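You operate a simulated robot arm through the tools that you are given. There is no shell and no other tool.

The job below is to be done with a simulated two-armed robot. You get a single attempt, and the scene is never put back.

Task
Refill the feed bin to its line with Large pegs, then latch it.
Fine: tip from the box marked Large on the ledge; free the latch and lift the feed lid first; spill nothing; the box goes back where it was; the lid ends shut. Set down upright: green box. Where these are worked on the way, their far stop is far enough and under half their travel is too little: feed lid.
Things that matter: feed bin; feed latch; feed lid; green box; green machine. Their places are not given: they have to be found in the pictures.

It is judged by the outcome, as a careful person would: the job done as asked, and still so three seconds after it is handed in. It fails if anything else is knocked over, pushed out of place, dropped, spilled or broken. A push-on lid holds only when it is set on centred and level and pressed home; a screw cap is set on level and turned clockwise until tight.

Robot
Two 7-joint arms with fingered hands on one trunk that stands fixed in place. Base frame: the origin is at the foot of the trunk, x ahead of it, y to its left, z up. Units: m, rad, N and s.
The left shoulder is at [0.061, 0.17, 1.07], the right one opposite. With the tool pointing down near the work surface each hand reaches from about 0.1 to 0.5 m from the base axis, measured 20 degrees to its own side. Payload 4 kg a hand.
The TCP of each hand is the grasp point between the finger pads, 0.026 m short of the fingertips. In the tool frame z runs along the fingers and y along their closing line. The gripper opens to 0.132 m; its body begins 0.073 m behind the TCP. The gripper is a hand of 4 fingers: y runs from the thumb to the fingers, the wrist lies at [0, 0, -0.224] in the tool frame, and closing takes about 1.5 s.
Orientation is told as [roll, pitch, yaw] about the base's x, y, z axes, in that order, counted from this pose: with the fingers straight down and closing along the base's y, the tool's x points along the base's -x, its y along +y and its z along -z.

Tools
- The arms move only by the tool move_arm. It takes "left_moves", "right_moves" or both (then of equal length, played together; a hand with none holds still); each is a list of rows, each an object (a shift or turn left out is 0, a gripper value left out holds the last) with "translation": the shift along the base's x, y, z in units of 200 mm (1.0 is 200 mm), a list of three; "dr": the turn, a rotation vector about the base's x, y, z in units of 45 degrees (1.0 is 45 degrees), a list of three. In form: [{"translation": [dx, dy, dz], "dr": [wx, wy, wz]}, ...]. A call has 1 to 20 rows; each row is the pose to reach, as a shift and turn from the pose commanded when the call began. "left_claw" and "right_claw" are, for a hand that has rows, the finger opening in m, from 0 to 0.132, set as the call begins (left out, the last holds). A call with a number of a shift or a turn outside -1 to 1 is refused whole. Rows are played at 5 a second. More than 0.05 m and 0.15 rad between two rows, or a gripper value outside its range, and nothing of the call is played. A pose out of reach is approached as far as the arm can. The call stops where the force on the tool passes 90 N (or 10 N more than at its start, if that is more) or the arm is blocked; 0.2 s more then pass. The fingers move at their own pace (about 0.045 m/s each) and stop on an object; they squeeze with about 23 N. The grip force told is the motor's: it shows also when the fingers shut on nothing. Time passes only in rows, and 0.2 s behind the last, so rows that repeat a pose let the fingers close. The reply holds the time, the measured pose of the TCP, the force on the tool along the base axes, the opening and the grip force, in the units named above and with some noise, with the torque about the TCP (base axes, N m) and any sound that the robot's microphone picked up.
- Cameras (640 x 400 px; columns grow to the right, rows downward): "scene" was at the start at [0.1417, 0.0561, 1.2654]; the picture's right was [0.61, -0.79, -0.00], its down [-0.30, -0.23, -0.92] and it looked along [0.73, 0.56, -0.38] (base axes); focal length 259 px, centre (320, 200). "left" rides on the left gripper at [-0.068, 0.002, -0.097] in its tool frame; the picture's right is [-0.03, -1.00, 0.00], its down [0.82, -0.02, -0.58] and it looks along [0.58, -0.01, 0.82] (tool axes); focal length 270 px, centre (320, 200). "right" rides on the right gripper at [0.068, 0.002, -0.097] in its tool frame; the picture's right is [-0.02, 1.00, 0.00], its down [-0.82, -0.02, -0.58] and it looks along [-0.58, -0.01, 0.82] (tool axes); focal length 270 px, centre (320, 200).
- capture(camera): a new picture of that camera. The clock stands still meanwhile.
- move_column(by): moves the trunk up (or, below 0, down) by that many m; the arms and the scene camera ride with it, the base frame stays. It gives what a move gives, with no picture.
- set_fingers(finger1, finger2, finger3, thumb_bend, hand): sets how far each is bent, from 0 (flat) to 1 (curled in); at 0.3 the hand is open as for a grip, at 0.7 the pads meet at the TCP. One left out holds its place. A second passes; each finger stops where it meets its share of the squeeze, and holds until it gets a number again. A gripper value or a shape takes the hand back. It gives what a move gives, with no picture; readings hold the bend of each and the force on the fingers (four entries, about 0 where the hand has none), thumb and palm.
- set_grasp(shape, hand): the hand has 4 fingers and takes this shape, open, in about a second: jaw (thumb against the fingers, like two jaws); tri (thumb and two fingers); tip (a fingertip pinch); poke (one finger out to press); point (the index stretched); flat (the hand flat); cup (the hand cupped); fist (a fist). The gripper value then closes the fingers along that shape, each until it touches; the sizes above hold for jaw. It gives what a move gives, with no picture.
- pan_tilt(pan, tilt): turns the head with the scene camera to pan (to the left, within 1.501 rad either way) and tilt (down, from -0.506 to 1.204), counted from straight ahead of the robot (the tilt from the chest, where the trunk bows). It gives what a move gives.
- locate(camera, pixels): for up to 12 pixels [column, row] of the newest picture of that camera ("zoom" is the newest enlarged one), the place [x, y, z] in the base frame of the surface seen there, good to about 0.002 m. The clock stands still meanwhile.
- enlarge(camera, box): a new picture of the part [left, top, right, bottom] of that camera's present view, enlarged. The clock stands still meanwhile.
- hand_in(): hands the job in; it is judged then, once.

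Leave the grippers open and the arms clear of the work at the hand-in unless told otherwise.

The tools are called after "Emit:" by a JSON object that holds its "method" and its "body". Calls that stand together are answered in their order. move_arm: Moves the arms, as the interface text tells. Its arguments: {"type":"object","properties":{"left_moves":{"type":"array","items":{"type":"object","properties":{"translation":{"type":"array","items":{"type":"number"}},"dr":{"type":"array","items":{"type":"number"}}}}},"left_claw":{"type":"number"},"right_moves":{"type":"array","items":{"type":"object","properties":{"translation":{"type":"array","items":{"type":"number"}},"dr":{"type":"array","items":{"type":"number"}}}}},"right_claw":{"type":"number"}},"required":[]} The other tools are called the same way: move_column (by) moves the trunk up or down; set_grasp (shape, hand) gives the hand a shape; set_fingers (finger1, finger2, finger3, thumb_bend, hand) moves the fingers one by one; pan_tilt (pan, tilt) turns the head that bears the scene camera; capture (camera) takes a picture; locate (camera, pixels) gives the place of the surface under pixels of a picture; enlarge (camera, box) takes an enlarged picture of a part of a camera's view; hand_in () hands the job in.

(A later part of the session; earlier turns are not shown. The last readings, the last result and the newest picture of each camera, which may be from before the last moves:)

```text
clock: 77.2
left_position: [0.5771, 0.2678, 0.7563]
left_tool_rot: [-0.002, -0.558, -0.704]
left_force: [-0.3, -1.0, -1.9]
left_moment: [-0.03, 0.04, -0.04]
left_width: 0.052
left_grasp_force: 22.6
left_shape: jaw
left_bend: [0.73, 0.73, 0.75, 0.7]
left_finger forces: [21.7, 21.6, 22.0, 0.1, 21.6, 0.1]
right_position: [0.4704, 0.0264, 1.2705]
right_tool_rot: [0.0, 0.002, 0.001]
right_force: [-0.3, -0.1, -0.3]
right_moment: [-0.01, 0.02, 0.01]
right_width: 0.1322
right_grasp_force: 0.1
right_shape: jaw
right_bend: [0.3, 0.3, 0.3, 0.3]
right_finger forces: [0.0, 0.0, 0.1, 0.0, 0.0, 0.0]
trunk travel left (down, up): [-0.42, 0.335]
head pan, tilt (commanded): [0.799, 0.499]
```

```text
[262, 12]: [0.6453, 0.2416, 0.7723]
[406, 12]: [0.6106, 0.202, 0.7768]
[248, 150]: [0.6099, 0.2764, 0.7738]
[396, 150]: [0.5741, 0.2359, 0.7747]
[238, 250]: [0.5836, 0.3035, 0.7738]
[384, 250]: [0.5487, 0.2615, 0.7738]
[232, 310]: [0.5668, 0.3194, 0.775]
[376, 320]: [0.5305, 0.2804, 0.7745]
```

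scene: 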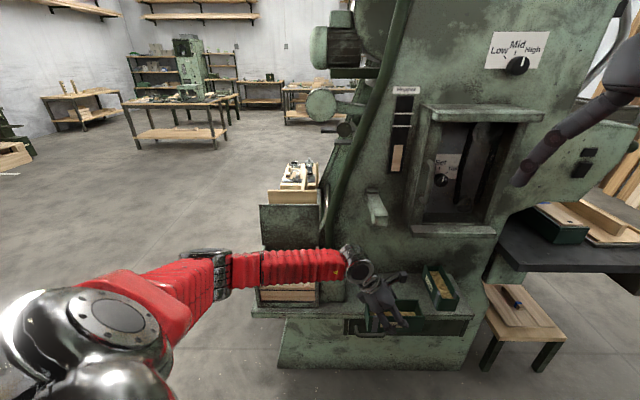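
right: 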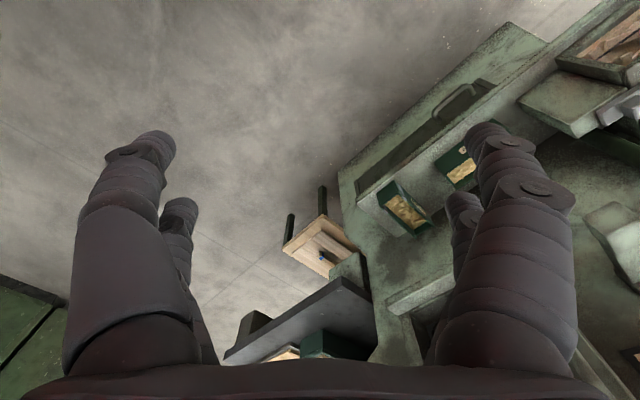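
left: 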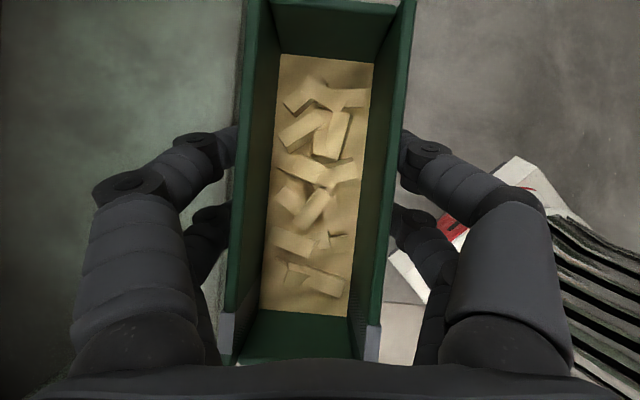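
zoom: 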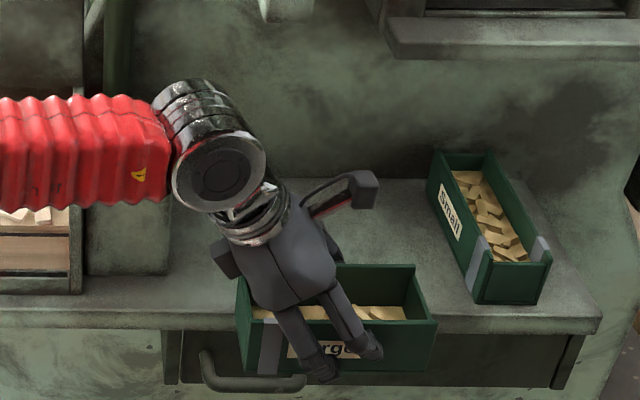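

The box heading is -44.6° and it is level; it needs to move +0.1386 in v and +0.001 in u, then down 0.048. I move it in over its place.

Emit:
{"method": "move_arm", "body": {"left_moves": [{"translation": [0.1, 0.098, 0]}, {"translation": [0.2, 0.197, 0]}, {"translation": [0.3, 0.295, 0]}, {"translation": [0.4, 0.394, 0]}, {"translation": [0.46, 0.453, 0]}, {"translation": [0.4936, 0.4865, 0]}, {"translation": [0.4936, 0.4865, 0]}]}}

Emit:
{"method": "capture", "body": {"camera": "left"}}

Emit:
{"method": "locate", "body": {"camera": "left", "pixels": [[262, 12], [406, 12], [248, 150], [396, 150], [238, 250], [384, 250], [232, 310], [376, 320]]}}

Emit:
{"method": "enlarge", "body": {"camera": "scene", "box": [310, 200, 470, 320]}}

```text
clock: 78.8
left_position: [0.676, 0.3672, 0.7571]
left_tool_rot: [0.0, -0.559, -0.705]
left_force: [0.0, 0.1, -1.1]
left_moment: [0.01, -0.04, -0.01]
left_width: 0.0521
left_grasp_force: 23.1
left_shape: jaw
left_bend: [0.73, 0.73, 0.75, 0.7]
left_finger forces: [21.7, 21.7, 22.0, 0.0, 21.5, 0.0]
right_position: [0.4718, 0.0267, 1.2701]
right_tool_rot: [0.0, 0.0, 0.001]
right_force: [0.3, 0.4, 0.2]
right_moment: [0.01, 0.03, -0.01]
right_width: 0.1318
right_grasp_force: 0.0
right_shape: jaw
right_bend: [0.3, 0.3, 0.3, 0.3]
right_finger forces: [0.1, 0.1, 0.0, 0.1, 0.0, 0.0]
trunk travel left (down, up): [-0.42, 0.335]
head pan, tilt (commanded): [0.799, 0.499]
```

```text
taken
```

left: 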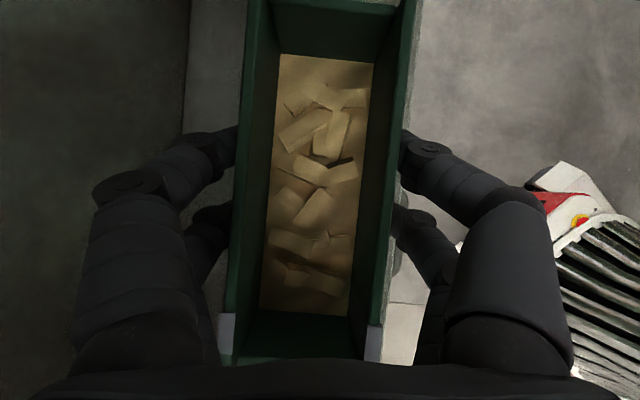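

```text
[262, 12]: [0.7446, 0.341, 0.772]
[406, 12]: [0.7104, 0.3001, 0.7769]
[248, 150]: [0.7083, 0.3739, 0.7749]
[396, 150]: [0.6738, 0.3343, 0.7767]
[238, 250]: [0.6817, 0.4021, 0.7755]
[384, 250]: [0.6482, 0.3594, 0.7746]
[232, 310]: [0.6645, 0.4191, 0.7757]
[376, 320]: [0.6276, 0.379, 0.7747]
```

```text
3.33 times, centred on (390, 260) of scene
```

zoom: 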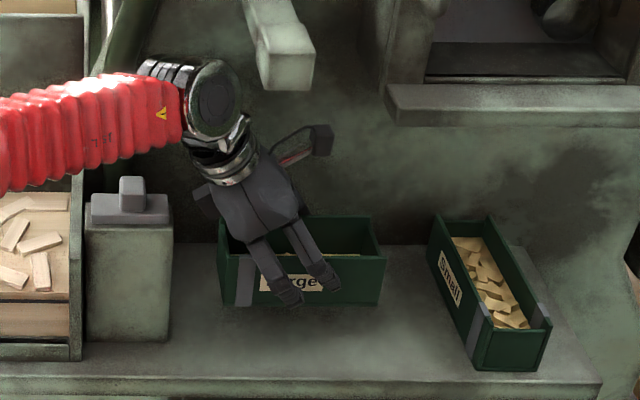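

Walls read v≈0.7125 (near) as originally. I check the ends' u-positions too.

Emit:
{"method": "locate", "body": {"camera": "zoom", "pixels": [[222, 240], [225, 270], [230, 290], [382, 262], [380, 295], [376, 240], [240, 304], [375, 303]]}}

```text
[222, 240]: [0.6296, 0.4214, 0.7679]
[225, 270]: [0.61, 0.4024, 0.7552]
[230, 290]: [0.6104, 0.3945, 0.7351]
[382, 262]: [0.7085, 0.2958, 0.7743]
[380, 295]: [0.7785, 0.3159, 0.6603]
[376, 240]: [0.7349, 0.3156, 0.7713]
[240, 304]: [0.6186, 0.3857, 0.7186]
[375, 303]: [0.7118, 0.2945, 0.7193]
```

Ends agree within about 1 mm. I lower the box 48 mm onto the ledge.

Emit:
{"method": "move_arm", "body": {"left_moves": [{"translation": [0.0035, -0.0035, -0.08]}, {"translation": [0.0035, -0.0035, -0.16]}, {"translation": [0.0035, -0.0035, -0.21]}, {"translation": [0.0035, -0.0035, -0.238]}, {"translation": [0.0035, -0.0035, -0.238]}]}}

Emit:
{"method": "enlarge", "body": {"camera": "scene", "box": [310, 220, 438, 300]}}

Emit:
{"method": "capture", "body": {"camera": "left"}}

Emit:
{"method": "locate", "body": {"camera": "left", "pixels": [[262, 12], [406, 12], [248, 150], [396, 150], [238, 250], [384, 250], [232, 310], [376, 320]]}}

```text
clock: 80.0
left_position: [0.6762, 0.3659, 0.7093]
left_tool_rot: [-0.001, -0.558, -0.706]
left_force: [0.0, -0.4, -1.2]
left_moment: [-0.01, -0.03, 0.01]
left_width: 0.0518
left_grasp_force: 23.4
left_shape: jaw
left_bend: [0.73, 0.73, 0.75, 0.7]
left_finger forces: [21.7, 21.7, 21.9, 0.0, 21.5, 0.0]
right_position: [0.4713, 0.0279, 1.2706]
right_tool_rot: [0.0, 0.0, 0.004]
right_force: [0.5, 0.1, 0.5]
right_moment: [0.02, -0.01, 0.0]
right_width: 0.132
right_grasp_force: 0.0
right_shape: jaw
right_bend: [0.3, 0.3, 0.3, 0.3]
right_finger forces: [0.1, 0.1, 0.1, 0.0, 0.0, 0.0]
trunk travel left (down, up): [-0.42, 0.335]
head pan, tilt (commanded): [0.799, 0.499]
```

```text
5.00 times, centred on (374, 260) of scene
```

zoom: 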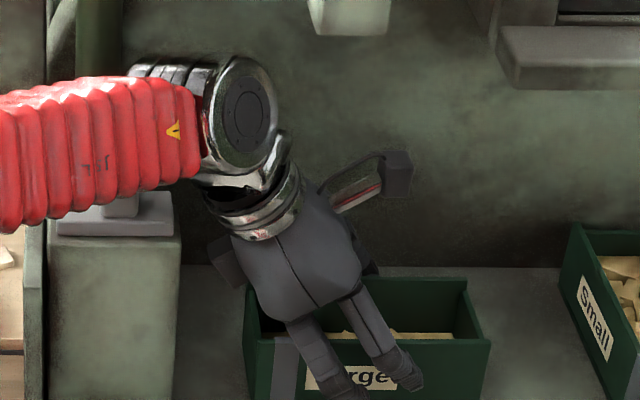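

```text
taken
```

left: 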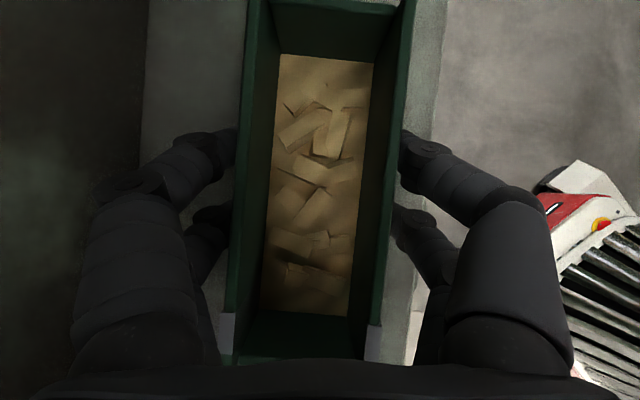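

```text
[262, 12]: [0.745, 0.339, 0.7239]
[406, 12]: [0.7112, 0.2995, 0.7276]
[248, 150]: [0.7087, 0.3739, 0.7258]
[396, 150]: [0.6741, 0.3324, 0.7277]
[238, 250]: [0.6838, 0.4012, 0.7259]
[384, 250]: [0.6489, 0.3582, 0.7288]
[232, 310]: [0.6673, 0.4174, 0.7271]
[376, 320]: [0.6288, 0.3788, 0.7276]
```

The rim reads ~0.727, about 1 mm above its resting height. I ease down 2 mm more.

Emit:
{"method": "move_arm", "body": {"left_moves": [{"translation": [0, 0, -0.006]}, {"translation": [0, 0, -0.012]}, {"translation": [0, 0, -0.012]}]}}

```text
clock: 80.8
left_position: [0.6773, 0.365, 0.7062]
left_tool_rot: [-0.001, -0.558, -0.705]
left_force: [-0.2, 0.5, -1.5]
left_moment: [0.0, 0.02, 0.02]
left_width: 0.0522
left_grasp_force: 23.1
left_shape: jaw
left_bend: [0.73, 0.73, 0.75, 0.7]
left_finger forces: [21.7, 21.7, 22.0, 0.1, 21.5, 0.0]
right_position: [0.4703, 0.0278, 1.2699]
right_tool_rot: [0.0, 0.001, 0.003]
right_force: [-0.6, 0.4, 0.5]
right_moment: [-0.01, 0.0, 0.01]
right_width: 0.1319
right_grasp_force: 0.0
right_shape: jaw
right_bend: [0.3, 0.3, 0.3, 0.3]
right_finger forces: [0.1, 0.0, 0.0, 0.1, 0.0, 0.0]
trunk travel left (down, up): [-0.42, 0.335]
head pan, tilt (commanded): [0.799, 0.499]
```

No contact yet; another 2 mm.

Emit:
{"method": "move_arm", "body": {"left_moves": [{"translation": [0, 0, -0.006]}, {"translation": [0, 0, -0.01]}, {"translation": [0, 0, -0.01]}]}}

Emit:
{"method": "locate", "body": {"camera": "left", "pixels": [[300, 100]]}}

Emit:
{"method": "capture", "body": {"camera": "left"}}

Emit:
{"method": "locate", "body": {"camera": "left", "pixels": [[262, 12], [406, 12], [248, 150], [396, 150], [238, 250], [384, 250], [232, 310], [376, 320]]}}

```text
clock: 81.6
left_position: [0.6772, 0.3644, 0.7059]
left_tool_rot: [-0.002, -0.557, -0.705]
left_force: [0.8, -0.5, -0.2]
left_moment: [0.05, 0.02, 0.03]
left_width: 0.0518
left_grasp_force: 23.4
left_shape: jaw
left_bend: [0.73, 0.73, 0.75, 0.7]
left_finger forces: [21.7, 22.1, 22.3, 0.0, 21.6, 0.1]
right_position: [0.4703, 0.0273, 1.2709]
right_tool_rot: [0.001, -0.001, 0.003]
right_force: [0.3, 0.2, 0.9]
right_moment: [-0.01, 0.01, -0.01]
right_width: 0.1319
right_grasp_force: 0.1
right_shape: jaw
right_bend: [0.3, 0.3, 0.3, 0.3]
right_finger forces: [0.0, 0.1, 0.0, 0.1, 0.1, 0.1]
trunk travel left (down, up): [-0.42, 0.335]
head pan, tilt (commanded): [0.799, 0.499]
```

```text
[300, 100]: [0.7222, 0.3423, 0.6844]
```

```text
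taken
```

left: 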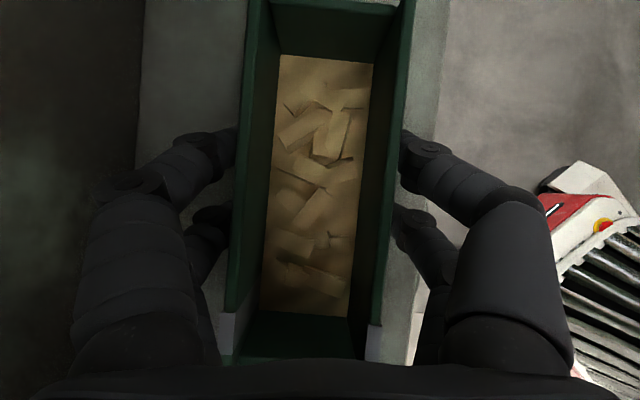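

```text
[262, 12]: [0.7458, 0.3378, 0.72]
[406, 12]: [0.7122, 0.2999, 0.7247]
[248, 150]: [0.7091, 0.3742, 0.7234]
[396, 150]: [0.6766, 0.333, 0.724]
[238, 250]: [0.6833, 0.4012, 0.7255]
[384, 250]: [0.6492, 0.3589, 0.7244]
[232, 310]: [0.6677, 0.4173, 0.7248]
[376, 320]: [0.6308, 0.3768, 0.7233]
```

The weight has gone off the hand (force z from -1.5 to -0.2 N): the box rests on the ledge. I open the fingers in place.

Emit:
{"method": "move_arm", "body": {"left_moves": [{"translation": [0, 0, 0]}, {"translation": [0, 0, 0]}, {"translation": [0, 0, 0]}, {"translation": [0, 0, 0]}, {"translation": [0, 0, 0]}, {"translation": [0, 0, 0]}], "left_claw": 0.095}}

Emit:
{"method": "capture", "body": {"camera": "left"}}

Emit:
{"method": "locate", "body": {"camera": "left", "pixels": [[262, 12], [406, 12], [248, 150], [396, 150], [238, 250], [384, 250], [232, 310], [376, 320], [215, 150], [430, 150]]}}

Emit:
{"method": "enlarge", "body": {"camera": "scene", "box": [310, 220, 470, 320]}}

```text
clock: 83.0
left_position: [0.6775, 0.3666, 0.7061]
left_tool_rot: [-0.001, -0.558, -0.705]
left_force: [-1.2, -0.1, -0.3]
left_moment: [-0.01, -0.01, 0.0]
left_width: 0.0946
left_grasp_force: 0.1
left_shape: jaw
left_bend: [0.66, 0.66, 0.66, 0.55]
left_finger forces: [0.0, 0.1, 0.0, 0.0, 0.1, 0.0]
right_position: [0.4706, 0.0263, 1.2703]
right_tool_rot: [-0.001, 0.0, 0.002]
right_force: [0.3, -0.4, 0.2]
right_moment: [0.03, -0.01, 0.03]
right_width: 0.1317
right_grasp_force: 0.1
right_shape: jaw
right_bend: [0.3, 0.3, 0.3, 0.3]
right_finger forces: [0.1, 0.0, 0.0, 0.0, 0.0, 0.0]
trunk travel left (down, up): [-0.42, 0.335]
head pan, tilt (commanded): [0.799, 0.499]
```

```text
taken
```

left: 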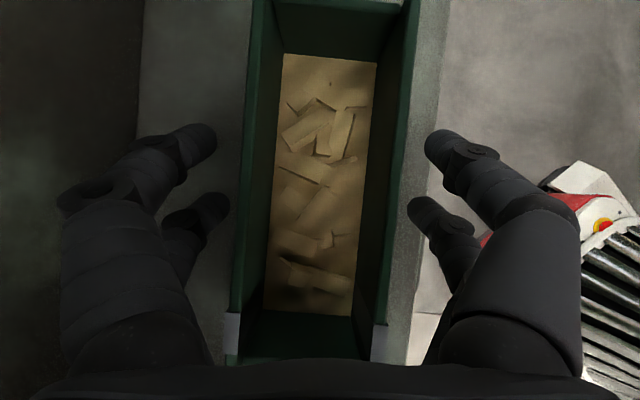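

```text
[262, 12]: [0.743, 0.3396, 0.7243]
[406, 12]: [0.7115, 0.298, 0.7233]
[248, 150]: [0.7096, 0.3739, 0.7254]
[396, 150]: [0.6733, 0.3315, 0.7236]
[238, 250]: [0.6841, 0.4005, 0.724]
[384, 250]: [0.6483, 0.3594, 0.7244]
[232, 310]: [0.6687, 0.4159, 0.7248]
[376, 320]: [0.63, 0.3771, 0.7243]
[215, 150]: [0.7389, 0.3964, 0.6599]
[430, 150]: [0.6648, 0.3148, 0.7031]
```

```text
4.00 times, centred on (390, 270) of scene
```

zoom: 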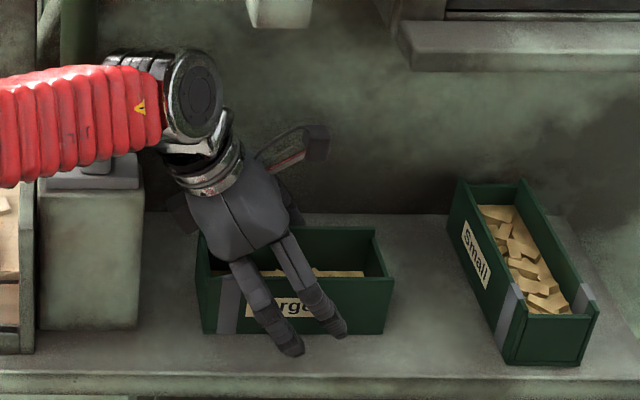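

The box sits upright at its place, released. I raise the hand 65 mm straight up, then retreat towards me.

Emit:
{"method": "move_arm", "body": {"left_moves": [{"translation": [0, 0, 0.11]}, {"translation": [0, 0, 0.22]}, {"translation": [0, 0, 0.33]}, {"translation": [-0.1, -0.1, 0.34]}, {"translation": [-0.22, -0.22, 0.34]}, {"translation": [-0.35, -0.35, 0.34]}, {"translation": [-0.5, -0.5, 0.38]}, {"translation": [-0.5, -0.5, 0.55]}, {"translation": [-0.5, -0.5, 0.75]}, {"translation": [-0.5, -0.5, 0.95]}, {"translation": [-0.5, -0.5, 0.95]}]}}

Emit:
{"method": "capture", "body": {"camera": "scene"}}

Emit:
{"method": "enlarge", "body": {"camera": "scene", "box": [340, 255, 420, 305]}}

```text
clock: 85.4
left_position: [0.5778, 0.2655, 0.8971]
left_tool_rot: [0.0, -0.558, -0.705]
left_force: [-0.1, 0.2, 0.3]
left_moment: [0.04, -0.01, 0.03]
left_width: 0.0945
left_grasp_force: 0.1
left_shape: jaw
left_bend: [0.66, 0.66, 0.66, 0.55]
left_finger forces: [0.0, 0.1, 0.1, 0.1, 0.1, 0.1]
right_position: [0.4713, 0.0274, 1.271]
right_tool_rot: [0.001, 0.0, 0.002]
right_force: [0.5, 0.6, -0.8]
right_moment: [0.0, 0.0, 0.03]
right_width: 0.132
right_grasp_force: 0.0
right_shape: jaw
right_bend: [0.3, 0.3, 0.3, 0.3]
right_finger forces: [0.0, 0.0, 0.1, 0.0, 0.0, 0.0]
trunk travel left (down, up): [-0.42, 0.335]
head pan, tilt (commanded): [0.799, 0.499]
```

```text
taken
```

scene: 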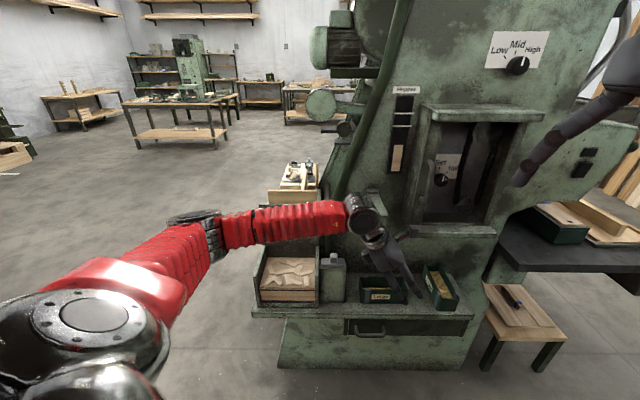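

```text
8.00 times, centred on (380, 280) of scene
```

zoom: 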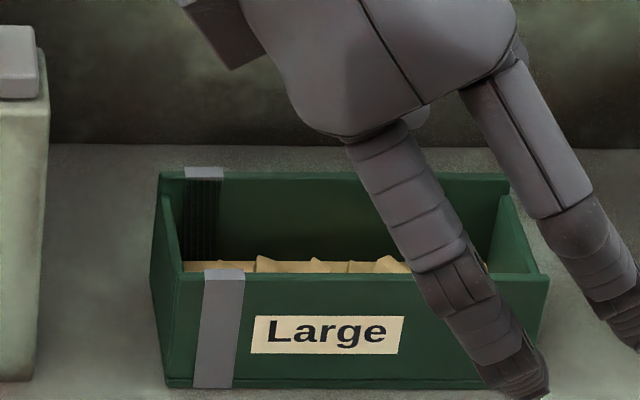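

The Large box is upright back in place. Next, close the lid: I bring the left hand vertical again (yaw -45°) and move it back left and up, in two calls.

Emit:
{"method": "move_arm", "body": {"left_moves": [{"translation": [-0.1, 0.12, 0.1], "dr": [0.0964, 0.1045, -0.02]}, {"translation": [-0.2, 0.24, 0.2], "dr": [0.193, 0.209, -0.04]}, {"translation": [-0.3, 0.36, 0.3], "dr": [0.289, 0.3136, -0.06]}, {"translation": [-0.4, 0.48, 0.4], "dr": [0.3856, 0.418, -0.08]}, {"translation": [-0.5, 0.6, 0.5], "dr": [0.482, 0.5227, -0.1]}, {"translation": [-0.5, 0.6, 0.5], "dr": [0.482, 0.5227, -0.1]}], "left_claw": 0.07}}

Emit:
{"method": "enlarge", "body": {"camera": "scene", "box": [340, 255, 420, 305]}}

Emit:
{"method": "locate", "body": {"camera": "zoom", "pixels": [[160, 178], [165, 270], [168, 380], [540, 380], [545, 280], [505, 182], [300, 177], [300, 280], [240, 275], [155, 260], [530, 250], [300, 265]]}}

```text
clock: 86.8
left_position: [0.4771, 0.3873, 0.9946]
left_tool_rot: [-0.002, 0.001, -0.784]
left_force: [0.1, -0.5, -0.7]
left_moment: [0.02, -0.01, 0.05]
left_width: 0.0707
left_grasp_force: 0.1
left_shape: jaw
left_bend: [0.72, 0.72, 0.72, 0.7]
left_finger forces: [0.0, 0.0, 0.0, 0.0, 0.0, 0.0]
right_position: [0.4703, 0.0268, 1.2714]
right_tool_rot: [0.0, -0.001, 0.001]
right_force: [-0.1, -0.3, 0.1]
right_moment: [0.0, 0.0, -0.01]
right_width: 0.1319
right_grasp_force: 0.2
right_shape: jaw
right_bend: [0.3, 0.3, 0.3, 0.3]
right_finger forces: [0.0, 0.0, 0.1, 0.0, 0.0, 0.0]
trunk travel left (down, up): [-0.42, 0.335]
head pan, tilt (commanded): [0.799, 0.499]
```

```text
8.00 times, centred on (380, 280) of scene
```

zoom: 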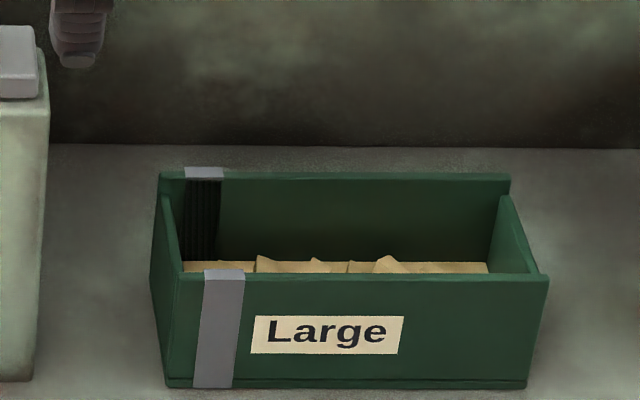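

```text
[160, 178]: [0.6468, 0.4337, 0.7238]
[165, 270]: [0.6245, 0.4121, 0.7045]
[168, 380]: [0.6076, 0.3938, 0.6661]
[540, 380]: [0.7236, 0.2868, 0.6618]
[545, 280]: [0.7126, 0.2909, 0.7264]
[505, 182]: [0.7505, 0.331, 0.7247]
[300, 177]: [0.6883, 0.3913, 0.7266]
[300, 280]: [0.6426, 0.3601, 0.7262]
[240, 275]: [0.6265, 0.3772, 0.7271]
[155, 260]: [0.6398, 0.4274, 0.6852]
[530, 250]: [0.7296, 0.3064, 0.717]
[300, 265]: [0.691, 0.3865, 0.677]
```

The box is within about 2 mm of where it was, upright. Now I move the hand on to in front of the open lid (u≈-0.0885, v≈0.62, z≈1.04).

Emit:
{"method": "move_arm", "body": {"left_moves": [{"translation": [-0.1266, 0.142, 0.06]}, {"translation": [-0.2532, 0.284, 0.12]}, {"translation": [-0.38, 0.426, 0.17]}, {"translation": [-0.5065, 0.5685, 0.225]}, {"translation": [-0.5065, 0.5685, 0.225]}]}}

Emit:
{"method": "capture", "body": {"camera": "scene"}}

Emit:
{"method": "enlarge", "body": {"camera": "scene", "box": [230, 170, 358, 270]}}

```text
clock: 88.0
left_position: [0.3749, 0.4973, 1.04]
left_tool_rot: [-0.002, 0.0, -0.787]
left_force: [1.4, 0.2, -0.6]
left_moment: [0.0, 0.01, 0.05]
left_width: 0.0707
left_grasp_force: 0.0
left_shape: jaw
left_bend: [0.72, 0.72, 0.72, 0.7]
left_finger forces: [0.0, 0.0, 0.1, 0.0, 0.1, 0.0]
right_position: [0.4718, 0.0278, 1.2704]
right_tool_rot: [0.0, 0.002, 0.002]
right_force: [-0.2, 0.1, 0.5]
right_moment: [0.0, -0.02, -0.01]
right_width: 0.132
right_grasp_force: 0.1
right_shape: jaw
right_bend: [0.3, 0.3, 0.3, 0.3]
right_finger forces: [0.0, 0.0, 0.0, 0.0, 0.0, 0.1]
trunk travel left (down, up): [-0.42, 0.335]
head pan, tilt (commanded): [0.799, 0.499]
```

```text
taken
```

scene: 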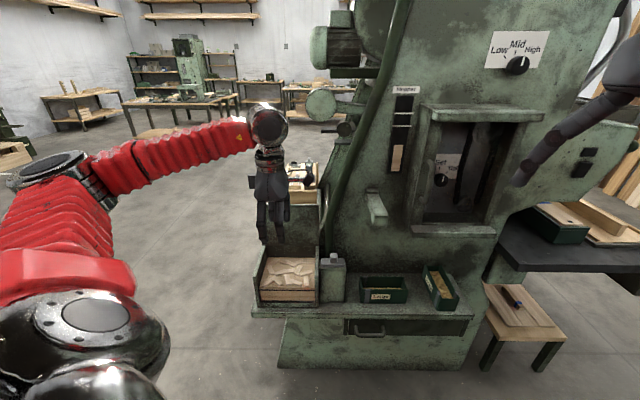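

```text
4.00 times, centred on (294, 220) of scene
```

zoom: 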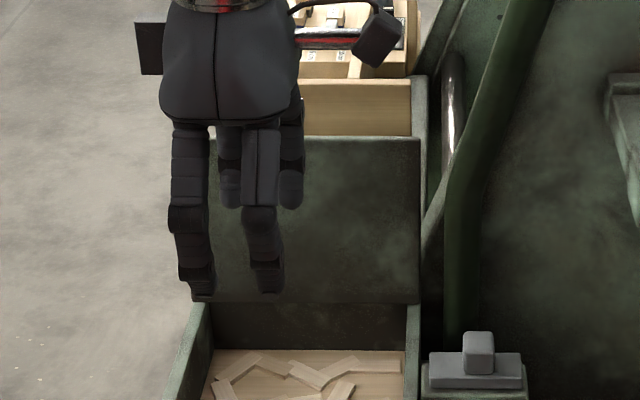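

The lid stands open behind the hand. I measure its face and top edge at (360,142..290).

Emit:
{"method": "locate", "body": {"camera": "zoom", "pixels": [[360, 139], [360, 143], [360, 150], [360, 200], [360, 250], [360, 295], [415, 142], [330, 142], [330, 138]]}}

```text
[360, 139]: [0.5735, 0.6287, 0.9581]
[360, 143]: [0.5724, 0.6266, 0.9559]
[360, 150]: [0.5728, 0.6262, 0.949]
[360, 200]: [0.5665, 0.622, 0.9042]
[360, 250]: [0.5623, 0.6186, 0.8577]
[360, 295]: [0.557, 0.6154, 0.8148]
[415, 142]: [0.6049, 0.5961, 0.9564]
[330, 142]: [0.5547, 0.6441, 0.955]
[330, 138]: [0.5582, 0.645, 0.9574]
```

Lid at 97.6°, top edge at v≈0.848–0.858, z≈0.957. I'll pinch its top edge with the hand leaning 30° forward: thumb digits in front, fingers behind. First to just above the edge.

Emit:
{"method": "move_arm", "body": {"left_moves": [{"translation": [0.15, 0.15, 0.0], "dr": [0.118, -0.118, 0]}, {"translation": [0.3, 0.3, 0.0], "dr": [0.236, -0.236, 0]}, {"translation": [0.45, 0.45, 0.0], "dr": [0.3536, -0.3536, 0]}, {"translation": [0.6, 0.6, 0.0], "dr": [0.4714, -0.4714, 0]}, {"translation": [0.7, 0.7, -0.05], "dr": [0.4714, -0.4714, 0]}, {"translation": [0.807, 0.807, -0.1], "dr": [0.4714, -0.4714, 0]}, {"translation": [0.807, 0.807, -0.1], "dr": [0.4714, -0.4714, 0]}]}}

Emit:
{"method": "capture", "body": {"camera": "scene"}}

Emit:
{"method": "capture", "body": {"camera": "left"}}

Emit:
{"method": "enlarge", "body": {"camera": "scene", "box": [230, 150, 358, 250]}}

```text
clock: 89.6
left_position: [0.5338, 0.6588, 1.0212]
left_tool_rot: [0.521, -0.002, -0.787]
left_force: [0.1, -0.4, 0.4]
left_moment: [0.04, 0.0, -0.02]
left_width: 0.0705
left_grasp_force: 0.1
left_shape: jaw
left_bend: [0.72, 0.72, 0.72, 0.7]
left_finger forces: [0.0, 0.0, 0.0, 0.0, 0.0, 0.1]
right_position: [0.47, 0.027, 1.2717]
right_tool_rot: [0.0, 0.0, 0.001]
right_force: [-0.1, 0.4, 0.0]
right_moment: [-0.01, -0.04, 0.06]
right_width: 0.1319
right_grasp_force: 0.0
right_shape: jaw
right_bend: [0.3, 0.3, 0.3, 0.3]
right_finger forces: [0.0, 0.0, 0.0, 0.0, 0.0, 0.0]
trunk travel left (down, up): [-0.42, 0.335]
head pan, tilt (commanded): [0.799, 0.499]
```

```text
taken
```

scene: 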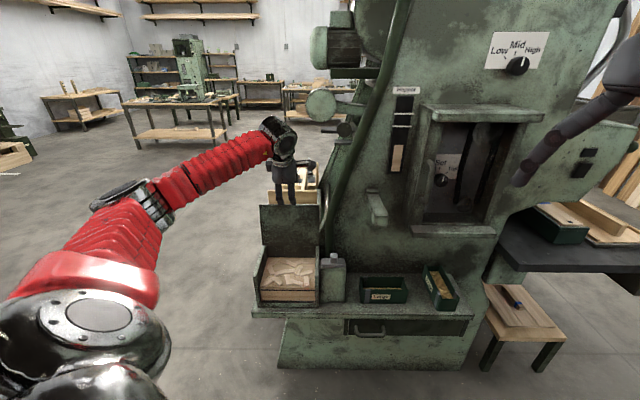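

```text
taken
```

left: 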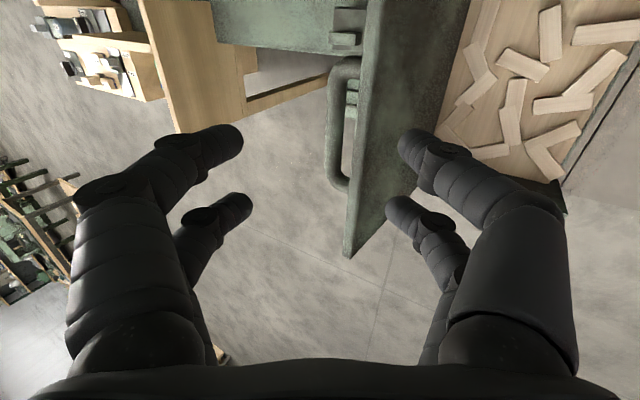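

```text
4.00 times, centred on (294, 200) of scene
```

zoom: 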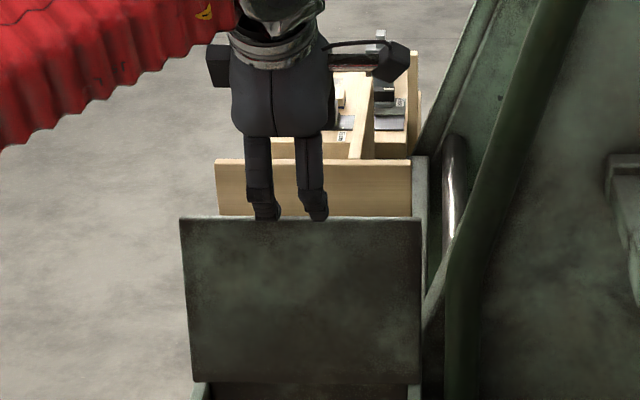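

The lid's plate is between the two digit pairs. I check fingertip coordinates relative to the plate before descending.

Emit:
{"method": "locate", "body": {"camera": "left", "pixels": [[236, 132], [240, 150], [246, 200], [404, 140], [408, 155], [392, 205], [378, 60], [362, 200], [345, 75], [335, 120], [350, 245]]}}

```text
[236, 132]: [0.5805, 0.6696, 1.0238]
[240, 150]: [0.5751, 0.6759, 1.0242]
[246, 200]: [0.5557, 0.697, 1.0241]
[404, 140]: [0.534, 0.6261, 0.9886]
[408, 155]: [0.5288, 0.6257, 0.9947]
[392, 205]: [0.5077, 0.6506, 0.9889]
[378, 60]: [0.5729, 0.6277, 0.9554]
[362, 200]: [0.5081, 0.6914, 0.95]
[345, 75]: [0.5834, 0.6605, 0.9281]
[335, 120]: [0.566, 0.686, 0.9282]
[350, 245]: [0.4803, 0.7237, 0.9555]
```

Far tips at v≈0.884, thumb tips at v≈0.820, plate edge at v≈0.85: good. I descend 68 mm straight down.

Emit:
{"method": "move_arm", "body": {"left_moves": [{"translation": [0, 0, -0.12]}, {"translation": [0, 0, -0.24]}, {"translation": [0, 0, -0.34]}, {"translation": [0, 0, -0.34]}]}}

Emit:
{"method": "capture", "body": {"camera": "left"}}

```text
clock: 90.6
left_position: [0.5366, 0.6597, 0.9506]
left_tool_rot: [0.522, 0.0, -0.785]
left_force: [0.6, 0.5, -0.6]
left_moment: [0.03, 0.02, 0.04]
left_width: 0.0704
left_grasp_force: 0.1
left_shape: jaw
left_bend: [0.72, 0.72, 0.72, 0.7]
left_finger forces: [0.1, 0.0, 0.0, 0.0, 0.0, 0.1]
right_position: [0.4703, 0.0262, 1.2698]
right_tool_rot: [0.001, 0.0, 0.001]
right_force: [-0.3, -0.5, 0.3]
right_moment: [0.0, 0.03, 0.03]
right_width: 0.1319
right_grasp_force: 0.1
right_shape: jaw
right_bend: [0.3, 0.3, 0.3, 0.3]
right_finger forces: [0.1, 0.0, 0.0, 0.0, 0.1, 0.0]
trunk travel left (down, up): [-0.42, 0.335]
head pan, tilt (commanded): [0.799, 0.499]
```

```text
taken
```

left: 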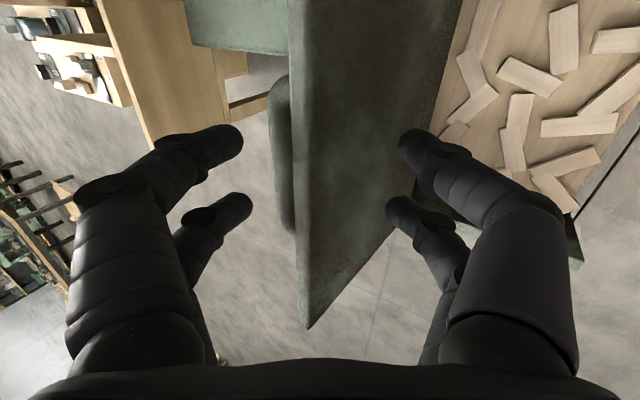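

The plate is now between thumb and fingers. I close gently on it.

Emit:
{"method": "move_arm", "body": {"left_moves": [{"translation": [0, 0, 0]}, {"translation": [0, 0, 0]}, {"translation": [0, 0, 0]}, {"translation": [0, 0, 0]}, {"translation": [0, 0, 0]}, {"translation": [0, 0, 0]}, {"translation": [0, 0, 0]}], "left_claw": 0.0}}

Emit:
{"method": "capture", "body": {"camera": "left"}}

Emit:
{"method": "enlarge", "body": {"camera": "scene", "box": [230, 150, 358, 250]}}

```text
clock: 92.2
left_position: [0.5366, 0.6596, 0.9492]
left_tool_rot: [0.522, 0.0, -0.785]
left_force: [-4.9, -3.4, -2.1]
left_moment: [-0.52, 0.54, 0.05]
left_width: 0.0153
left_grasp_force: 23.0
left_shape: jaw
left_bend: [0.69, 0.69, 0.73, 0.7]
left_finger forces: [19.4, 19.4, 23.7, 0.0, 20.6, 0.1]
right_position: [0.4703, 0.0272, 1.2698]
right_tool_rot: [0.001, 0.0, 0.001]
right_force: [0.2, -0.2, 0.0]
right_moment: [-0.01, -0.01, 0.0]
right_width: 0.132
right_grasp_force: 0.0
right_shape: jaw
right_bend: [0.3, 0.3, 0.3, 0.3]
right_finger forces: [0.1, 0.0, 0.1, 0.0, 0.0, 0.0]
trunk travel left (down, up): [-0.42, 0.335]
head pan, tilt (commanded): [0.799, 0.499]
```

```text
taken
```

left: 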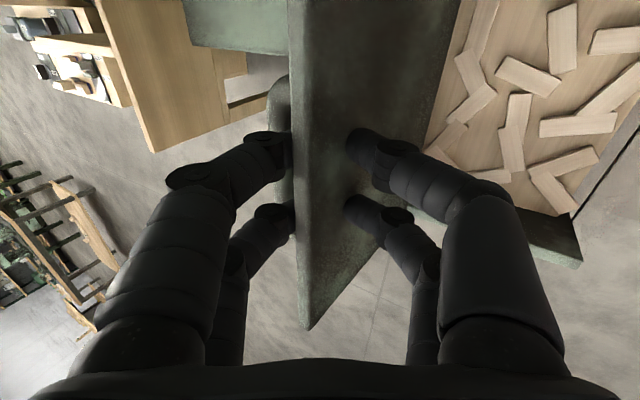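

```text
4.00 times, centred on (294, 200) of scene
```

zoom: 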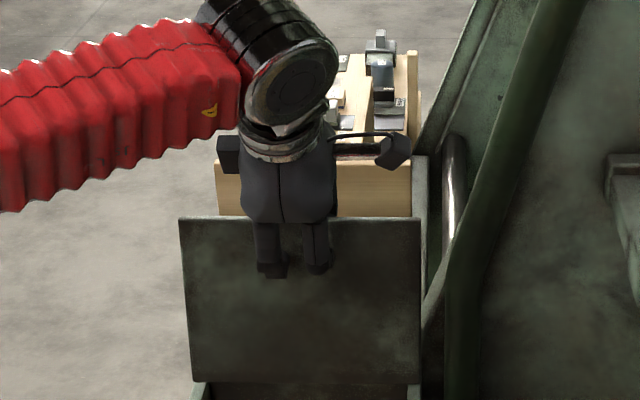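

The plate is pinched (15 mm apparent width). I now swing it forward about its hinge, hand turning with it, by 30° first.

Emit:
{"method": "move_arm", "body": {"left_moves": [{"translation": [-0.0665, -0.0665, 0.004], "dr": [0.1179, -0.1179, 0]}, {"translation": [-0.133, -0.133, -0.004], "dr": [0.2357, -0.2357, 0]}, {"translation": [-0.198, -0.198, -0.0245], "dr": [0.3536, -0.3536, 0]}, {"translation": [-0.2606, -0.2606, -0.0565], "dr": [0.4714, -0.4714, 0]}, {"translation": [-0.2606, -0.2606, -0.0565], "dr": [0.4714, -0.4714, 0]}]}}

Emit:
{"method": "capture", "body": {"camera": "left"}}

Emit:
{"method": "capture", "body": {"camera": "scene"}}

```text
clock: 93.4
left_position: [0.492, 0.614, 0.9412]
left_tool_rot: [0.988, -0.003, -0.781]
left_force: [-23.3, 10.3, 0.6]
left_moment: [-0.26, 1.01, 0.51]
left_width: 0.0151
left_grasp_force: 23.2
left_shape: jaw
left_bend: [0.68, 0.68, 0.74, 0.71]
left_finger forces: [21.5, 21.8, 30.5, 0.1, 20.6, 0.0]
left hand out of reach, approached as far as the arm can: row 4, 5
right_position: [0.4674, 0.0292, 1.2704]
right_tool_rot: [-0.002, -0.003, 0.002]
right_force: [0.5, 0.8, 0.0]
right_moment: [-0.01, 0.01, -0.01]
right_width: 0.132
right_grasp_force: 0.0
right_shape: jaw
right_bend: [0.3, 0.3, 0.3, 0.3]
right_finger forces: [0.0, 0.1, 0.0, 0.0, 0.0, 0.1]
trunk travel left (down, up): [-0.42, 0.335]
head pan, tilt (commanded): [0.799, 0.499]
```

```text
taken
```

left: 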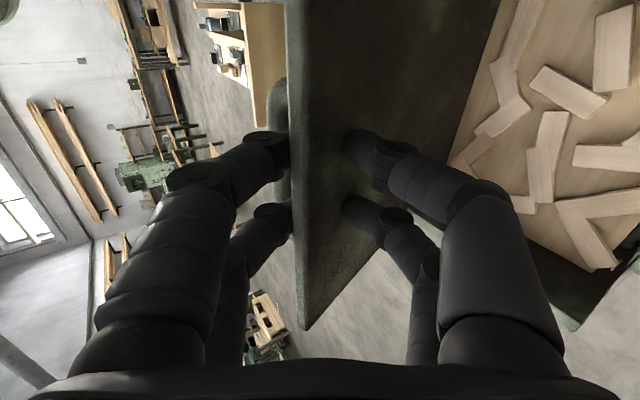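

```text
taken
```

scene: 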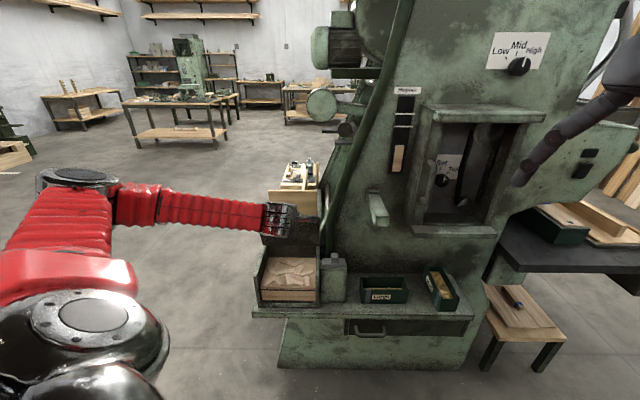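

The wrist reached its limit near 57° lean; the lid is at about 70° now, held by its friction. I release: ease back a few degrees and open the fingers.

Emit:
{"method": "move_arm", "body": {"left_moves": [{"translation": [0.02, 0.02, 0.012], "dr": [-0.06, 0.06, 0]}, {"translation": [0.02, 0.02, 0.012], "dr": [-0.06, 0.06, 0]}, {"translation": [0.02, 0.02, 0.012], "dr": [-0.06, 0.06, 0]}, {"translation": [0.02, 0.02, 0.012], "dr": [-0.06, 0.06, 0]}, {"translation": [0.02, 0.02, 0.012], "dr": [-0.06, 0.06, 0]}, {"translation": [0.02, 0.02, 0.012], "dr": [-0.06, 0.06, 0]}], "left_claw": 0.07}}

Emit:
{"method": "capture", "body": {"camera": "left"}}

Emit:
{"method": "enlarge", "body": {"camera": "scene", "box": [230, 170, 358, 270]}}

```text
clock: 94.8
left_position: [0.4989, 0.6121, 0.9449]
left_tool_rot: [0.922, -0.007, -0.793]
left_force: [-0.1, 0.8, 0.4]
left_moment: [-0.01, -0.01, 0.02]
left_width: 0.0694
left_grasp_force: 0.1
left_shape: jaw
left_bend: [0.72, 0.72, 0.72, 0.7]
left_finger forces: [0.1, 0.0, 0.0, 0.0, 0.1, 0.0]
right_position: [0.471, 0.0269, 1.2705]
right_tool_rot: [0.0, 0.0, 0.001]
right_force: [0.1, 0.9, -0.3]
right_moment: [-0.03, 0.0, 0.01]
right_width: 0.1321
right_grasp_force: 0.0
right_shape: jaw
right_bend: [0.3, 0.3, 0.3, 0.3]
right_finger forces: [0.1, 0.0, 0.0, 0.1, 0.1, 0.0]
trunk travel left (down, up): [-0.42, 0.335]
head pan, tilt (commanded): [0.799, 0.499]
```

```text
taken
```

left: 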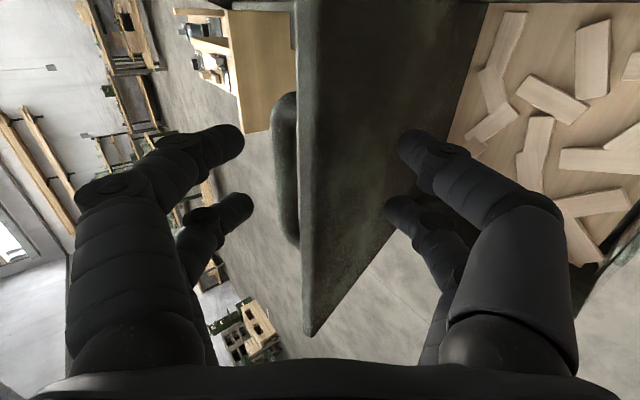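

```text
4.00 times, centred on (294, 220) of scene
```

zoom: 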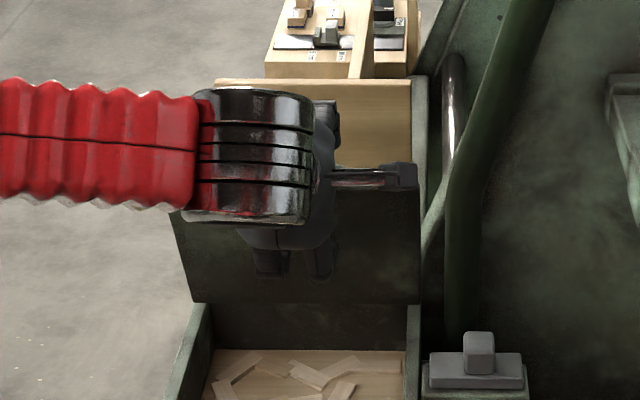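

Released; the lid stays. I'll now set the hand's lean to 38° (comfortable range), with the plate's edge between loose digits, and then draw the lid down along its arc without turning the hand.

Emit:
{"method": "move_arm", "body": {"left_moves": [{"translation": [-0.007, 0.0, 0.0], "dr": [-0.0775, 0.0775, 0]}, {"translation": [-0.014, -0.0, -0.005], "dr": [-0.155, 0.155, 0]}, {"translation": [-0.028, -0.028, -0.012], "dr": [-0.2326, 0.2326, 0]}, {"translation": [-0.028, -0.028, -0.012], "dr": [-0.2326, 0.2326, 0]}]}}

Emit:
{"method": "capture", "body": {"camera": "left"}}

Emit:
{"method": "enlarge", "body": {"camera": "scene", "box": [230, 170, 358, 270]}}

Emit:
{"method": "locate", "body": {"camera": "zoom", "pixels": [[380, 220], [380, 250], [380, 290], [380, 210], [220, 290]]}}

```text
clock: 95.8
left_position: [0.4927, 0.6057, 0.9435]
left_tool_rot: [0.661, -0.007, -0.791]
left_force: [-0.6, -0.3, -0.1]
left_moment: [0.01, 0.01, 0.01]
left_width: 0.0696
left_grasp_force: 0.2
left_shape: jaw
left_bend: [0.72, 0.72, 0.72, 0.7]
left_finger forces: [0.0, 0.0, 0.0, 0.0, 0.0, 0.1]
right_position: [0.4706, 0.026, 1.2708]
right_tool_rot: [-0.001, 0.0, 0.002]
right_force: [0.1, 0.2, -0.7]
right_moment: [-0.04, -0.01, -0.06]
right_width: 0.1317
right_grasp_force: 0.1
right_shape: jaw
right_bend: [0.3, 0.3, 0.3, 0.3]
right_finger forces: [0.0, 0.1, 0.0, 0.0, 0.0, 0.1]
trunk travel left (down, up): [-0.42, 0.335]
head pan, tilt (commanded): [0.799, 0.499]
```

```text
taken
```

left: 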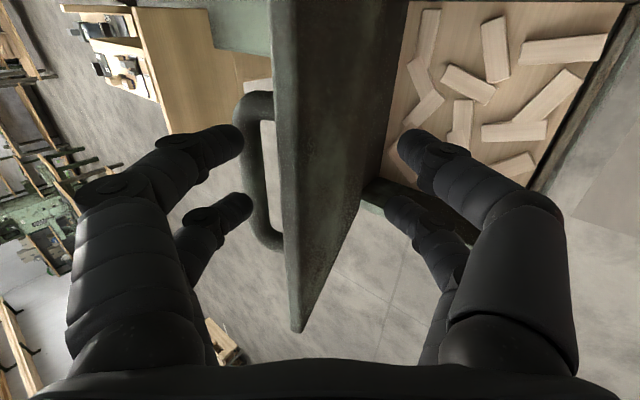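

```text
4.00 times, centred on (294, 220) of scene
```

zoom: 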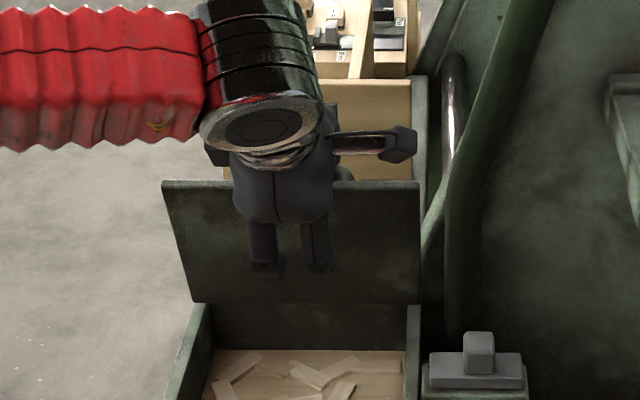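

```text
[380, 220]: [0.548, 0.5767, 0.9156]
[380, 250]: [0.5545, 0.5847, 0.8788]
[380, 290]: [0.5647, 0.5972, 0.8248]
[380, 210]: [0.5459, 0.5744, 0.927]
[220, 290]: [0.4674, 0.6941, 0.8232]
```

The lid measures 74°. I close loosely to 0.03 around the edge and draw it along its arc to about 45°, keeping the hand's lean.

Emit:
{"method": "move_arm", "body": {"left_moves": [{"translation": [0.03, 0.03, 0.0165]}, {"translation": [0.03, 0.03, 0.0165]}, {"translation": [0.03, 0.03, 0.0165]}, {"translation": [-0.002, -0.002, 0.0035]}, {"translation": [-0.0414, -0.0414, -0.0175]}, {"translation": [-0.0785, -0.0785, -0.0425]}, {"translation": [-0.1146, -0.1146, -0.0725]}, {"translation": [-0.1485, -0.1485, -0.1065]}, {"translation": [-0.1803, -0.1803, -0.1445]}, {"translation": [-0.1803, -0.1803, -0.1445]}], "left_claw": 0.03}}

Emit:
{"method": "capture", "body": {"camera": "left"}}

Emit:
{"method": "enlarge", "body": {"camera": "scene", "box": [230, 170, 358, 270]}}

Emit:
{"method": "locate", "body": {"camera": "zoom", "pixels": [[380, 250], [380, 270], [380, 295], [180, 270], [200, 295]]}}

```text
clock: 98.0
left_position: [0.4565, 0.5711, 0.9136]
left_tool_rot: [0.665, -0.006, -0.788]
left_force: [-5.1, 2.5, 1.4]
left_moment: [0.0, -0.07, 0.17]
left_width: 0.0305
left_grasp_force: 0.1
left_shape: jaw
left_bend: [0.74, 0.73, 0.73, 0.7]
left_finger forces: [6.5, 0.0, 0.0, 0.0, 0.1, 0.1]
right_position: [0.47, 0.027, 1.2717]
right_tool_rot: [0.0, 0.0, 0.001]
right_force: [0.0, -0.7, 0.1]
right_moment: [0.01, -0.01, 0.01]
right_width: 0.1318
right_grasp_force: 0.1
right_shape: jaw
right_bend: [0.3, 0.3, 0.3, 0.3]
right_finger forces: [0.1, 0.1, 0.0, 0.1, 0.0, 0.0]
trunk travel left (down, up): [-0.42, 0.335]
head pan, tilt (commanded): [0.799, 0.499]
```

```text
taken
```

left: 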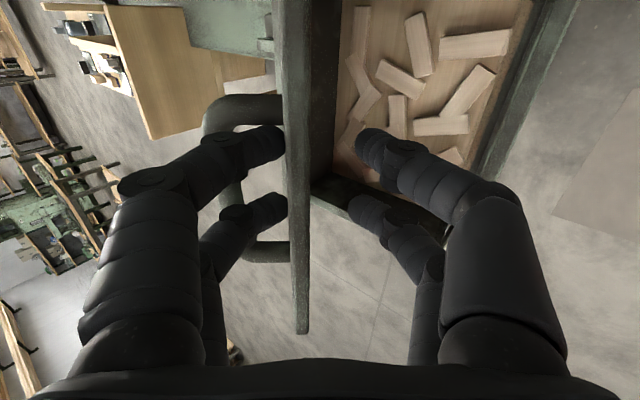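

```text
4.00 times, centred on (294, 220) of scene
```

zoom: 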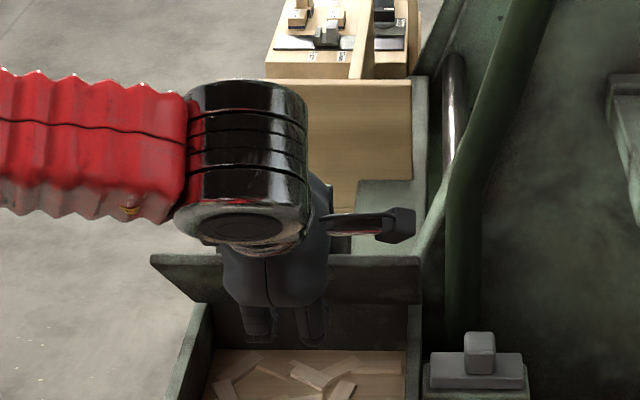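

```text
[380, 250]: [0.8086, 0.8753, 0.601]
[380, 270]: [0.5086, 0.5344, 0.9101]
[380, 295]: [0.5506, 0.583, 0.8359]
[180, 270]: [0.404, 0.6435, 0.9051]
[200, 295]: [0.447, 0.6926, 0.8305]
```

The lid is at ~49° and following. I continue drawing it down to about 25°.

Emit:
{"method": "move_arm", "body": {"left_moves": [{"translation": [-0.0293, -0.0293, -0.042]}, {"translation": [-0.0555, -0.0555, -0.088]}, {"translation": [-0.0792, -0.0792, -0.136]}, {"translation": [-0.1, -0.1, -0.188]}, {"translation": [-0.1, -0.1, -0.188]}]}}

Emit:
{"method": "capture", "body": {"camera": "left"}}

Emit:
{"method": "enlarge", "body": {"camera": "scene", "box": [230, 190, 358, 290]}}

Emit:
{"method": "locate", "body": {"camera": "zoom", "pixels": [[400, 200], [400, 215], [400, 225], [170, 225], [190, 215], [400, 240]]}}

```text
clock: 99.2
left_position: [0.4336, 0.5483, 0.8785]
left_tool_rot: [0.665, -0.01, -0.788]
left_force: [-16.1, 0.6, 9.6]
left_moment: [0.41, -0.32, 0.5]
left_width: 0.0301
left_grasp_force: 0.1
left_shape: jaw
left_bend: [0.74, 0.74, 0.73, 0.7]
left_finger forces: [13.9, 9.4, 0.1, 0.0, 0.0, 0.0]
right_position: [0.4679, 0.0273, 1.2724]
right_tool_rot: [0.001, -0.001, 0.0]
right_force: [-0.1, 0.2, 0.4]
right_moment: [-0.04, 0.01, 0.01]
right_width: 0.1318
right_grasp_force: 0.0
right_shape: jaw
right_bend: [0.3, 0.3, 0.3, 0.3]
right_finger forces: [0.0, 0.0, 0.1, 0.1, 0.0, 0.0]
trunk travel left (down, up): [-0.42, 0.335]
head pan, tilt (commanded): [0.799, 0.499]
```

```text
taken
```

left: 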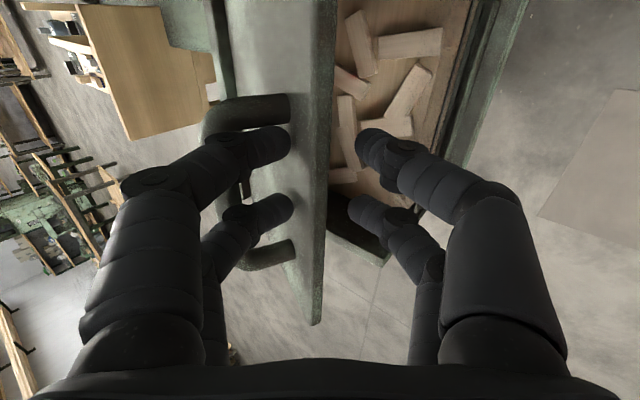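

```text
4.00 times, centred on (294, 240) of scene
```

zoom: 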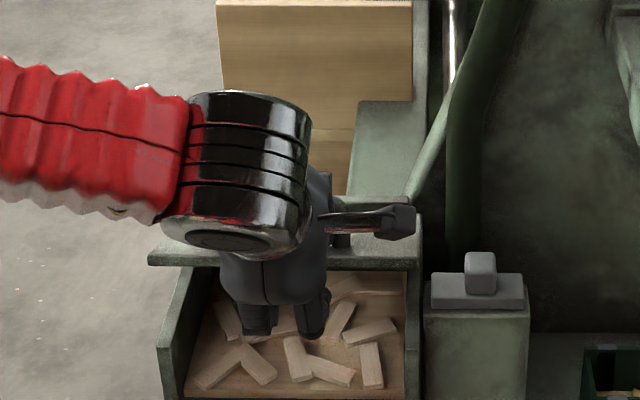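

```text
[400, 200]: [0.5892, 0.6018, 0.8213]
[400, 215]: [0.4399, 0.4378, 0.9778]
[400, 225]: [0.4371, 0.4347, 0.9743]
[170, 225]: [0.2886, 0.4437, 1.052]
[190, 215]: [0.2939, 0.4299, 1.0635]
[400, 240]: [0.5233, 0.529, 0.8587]
```

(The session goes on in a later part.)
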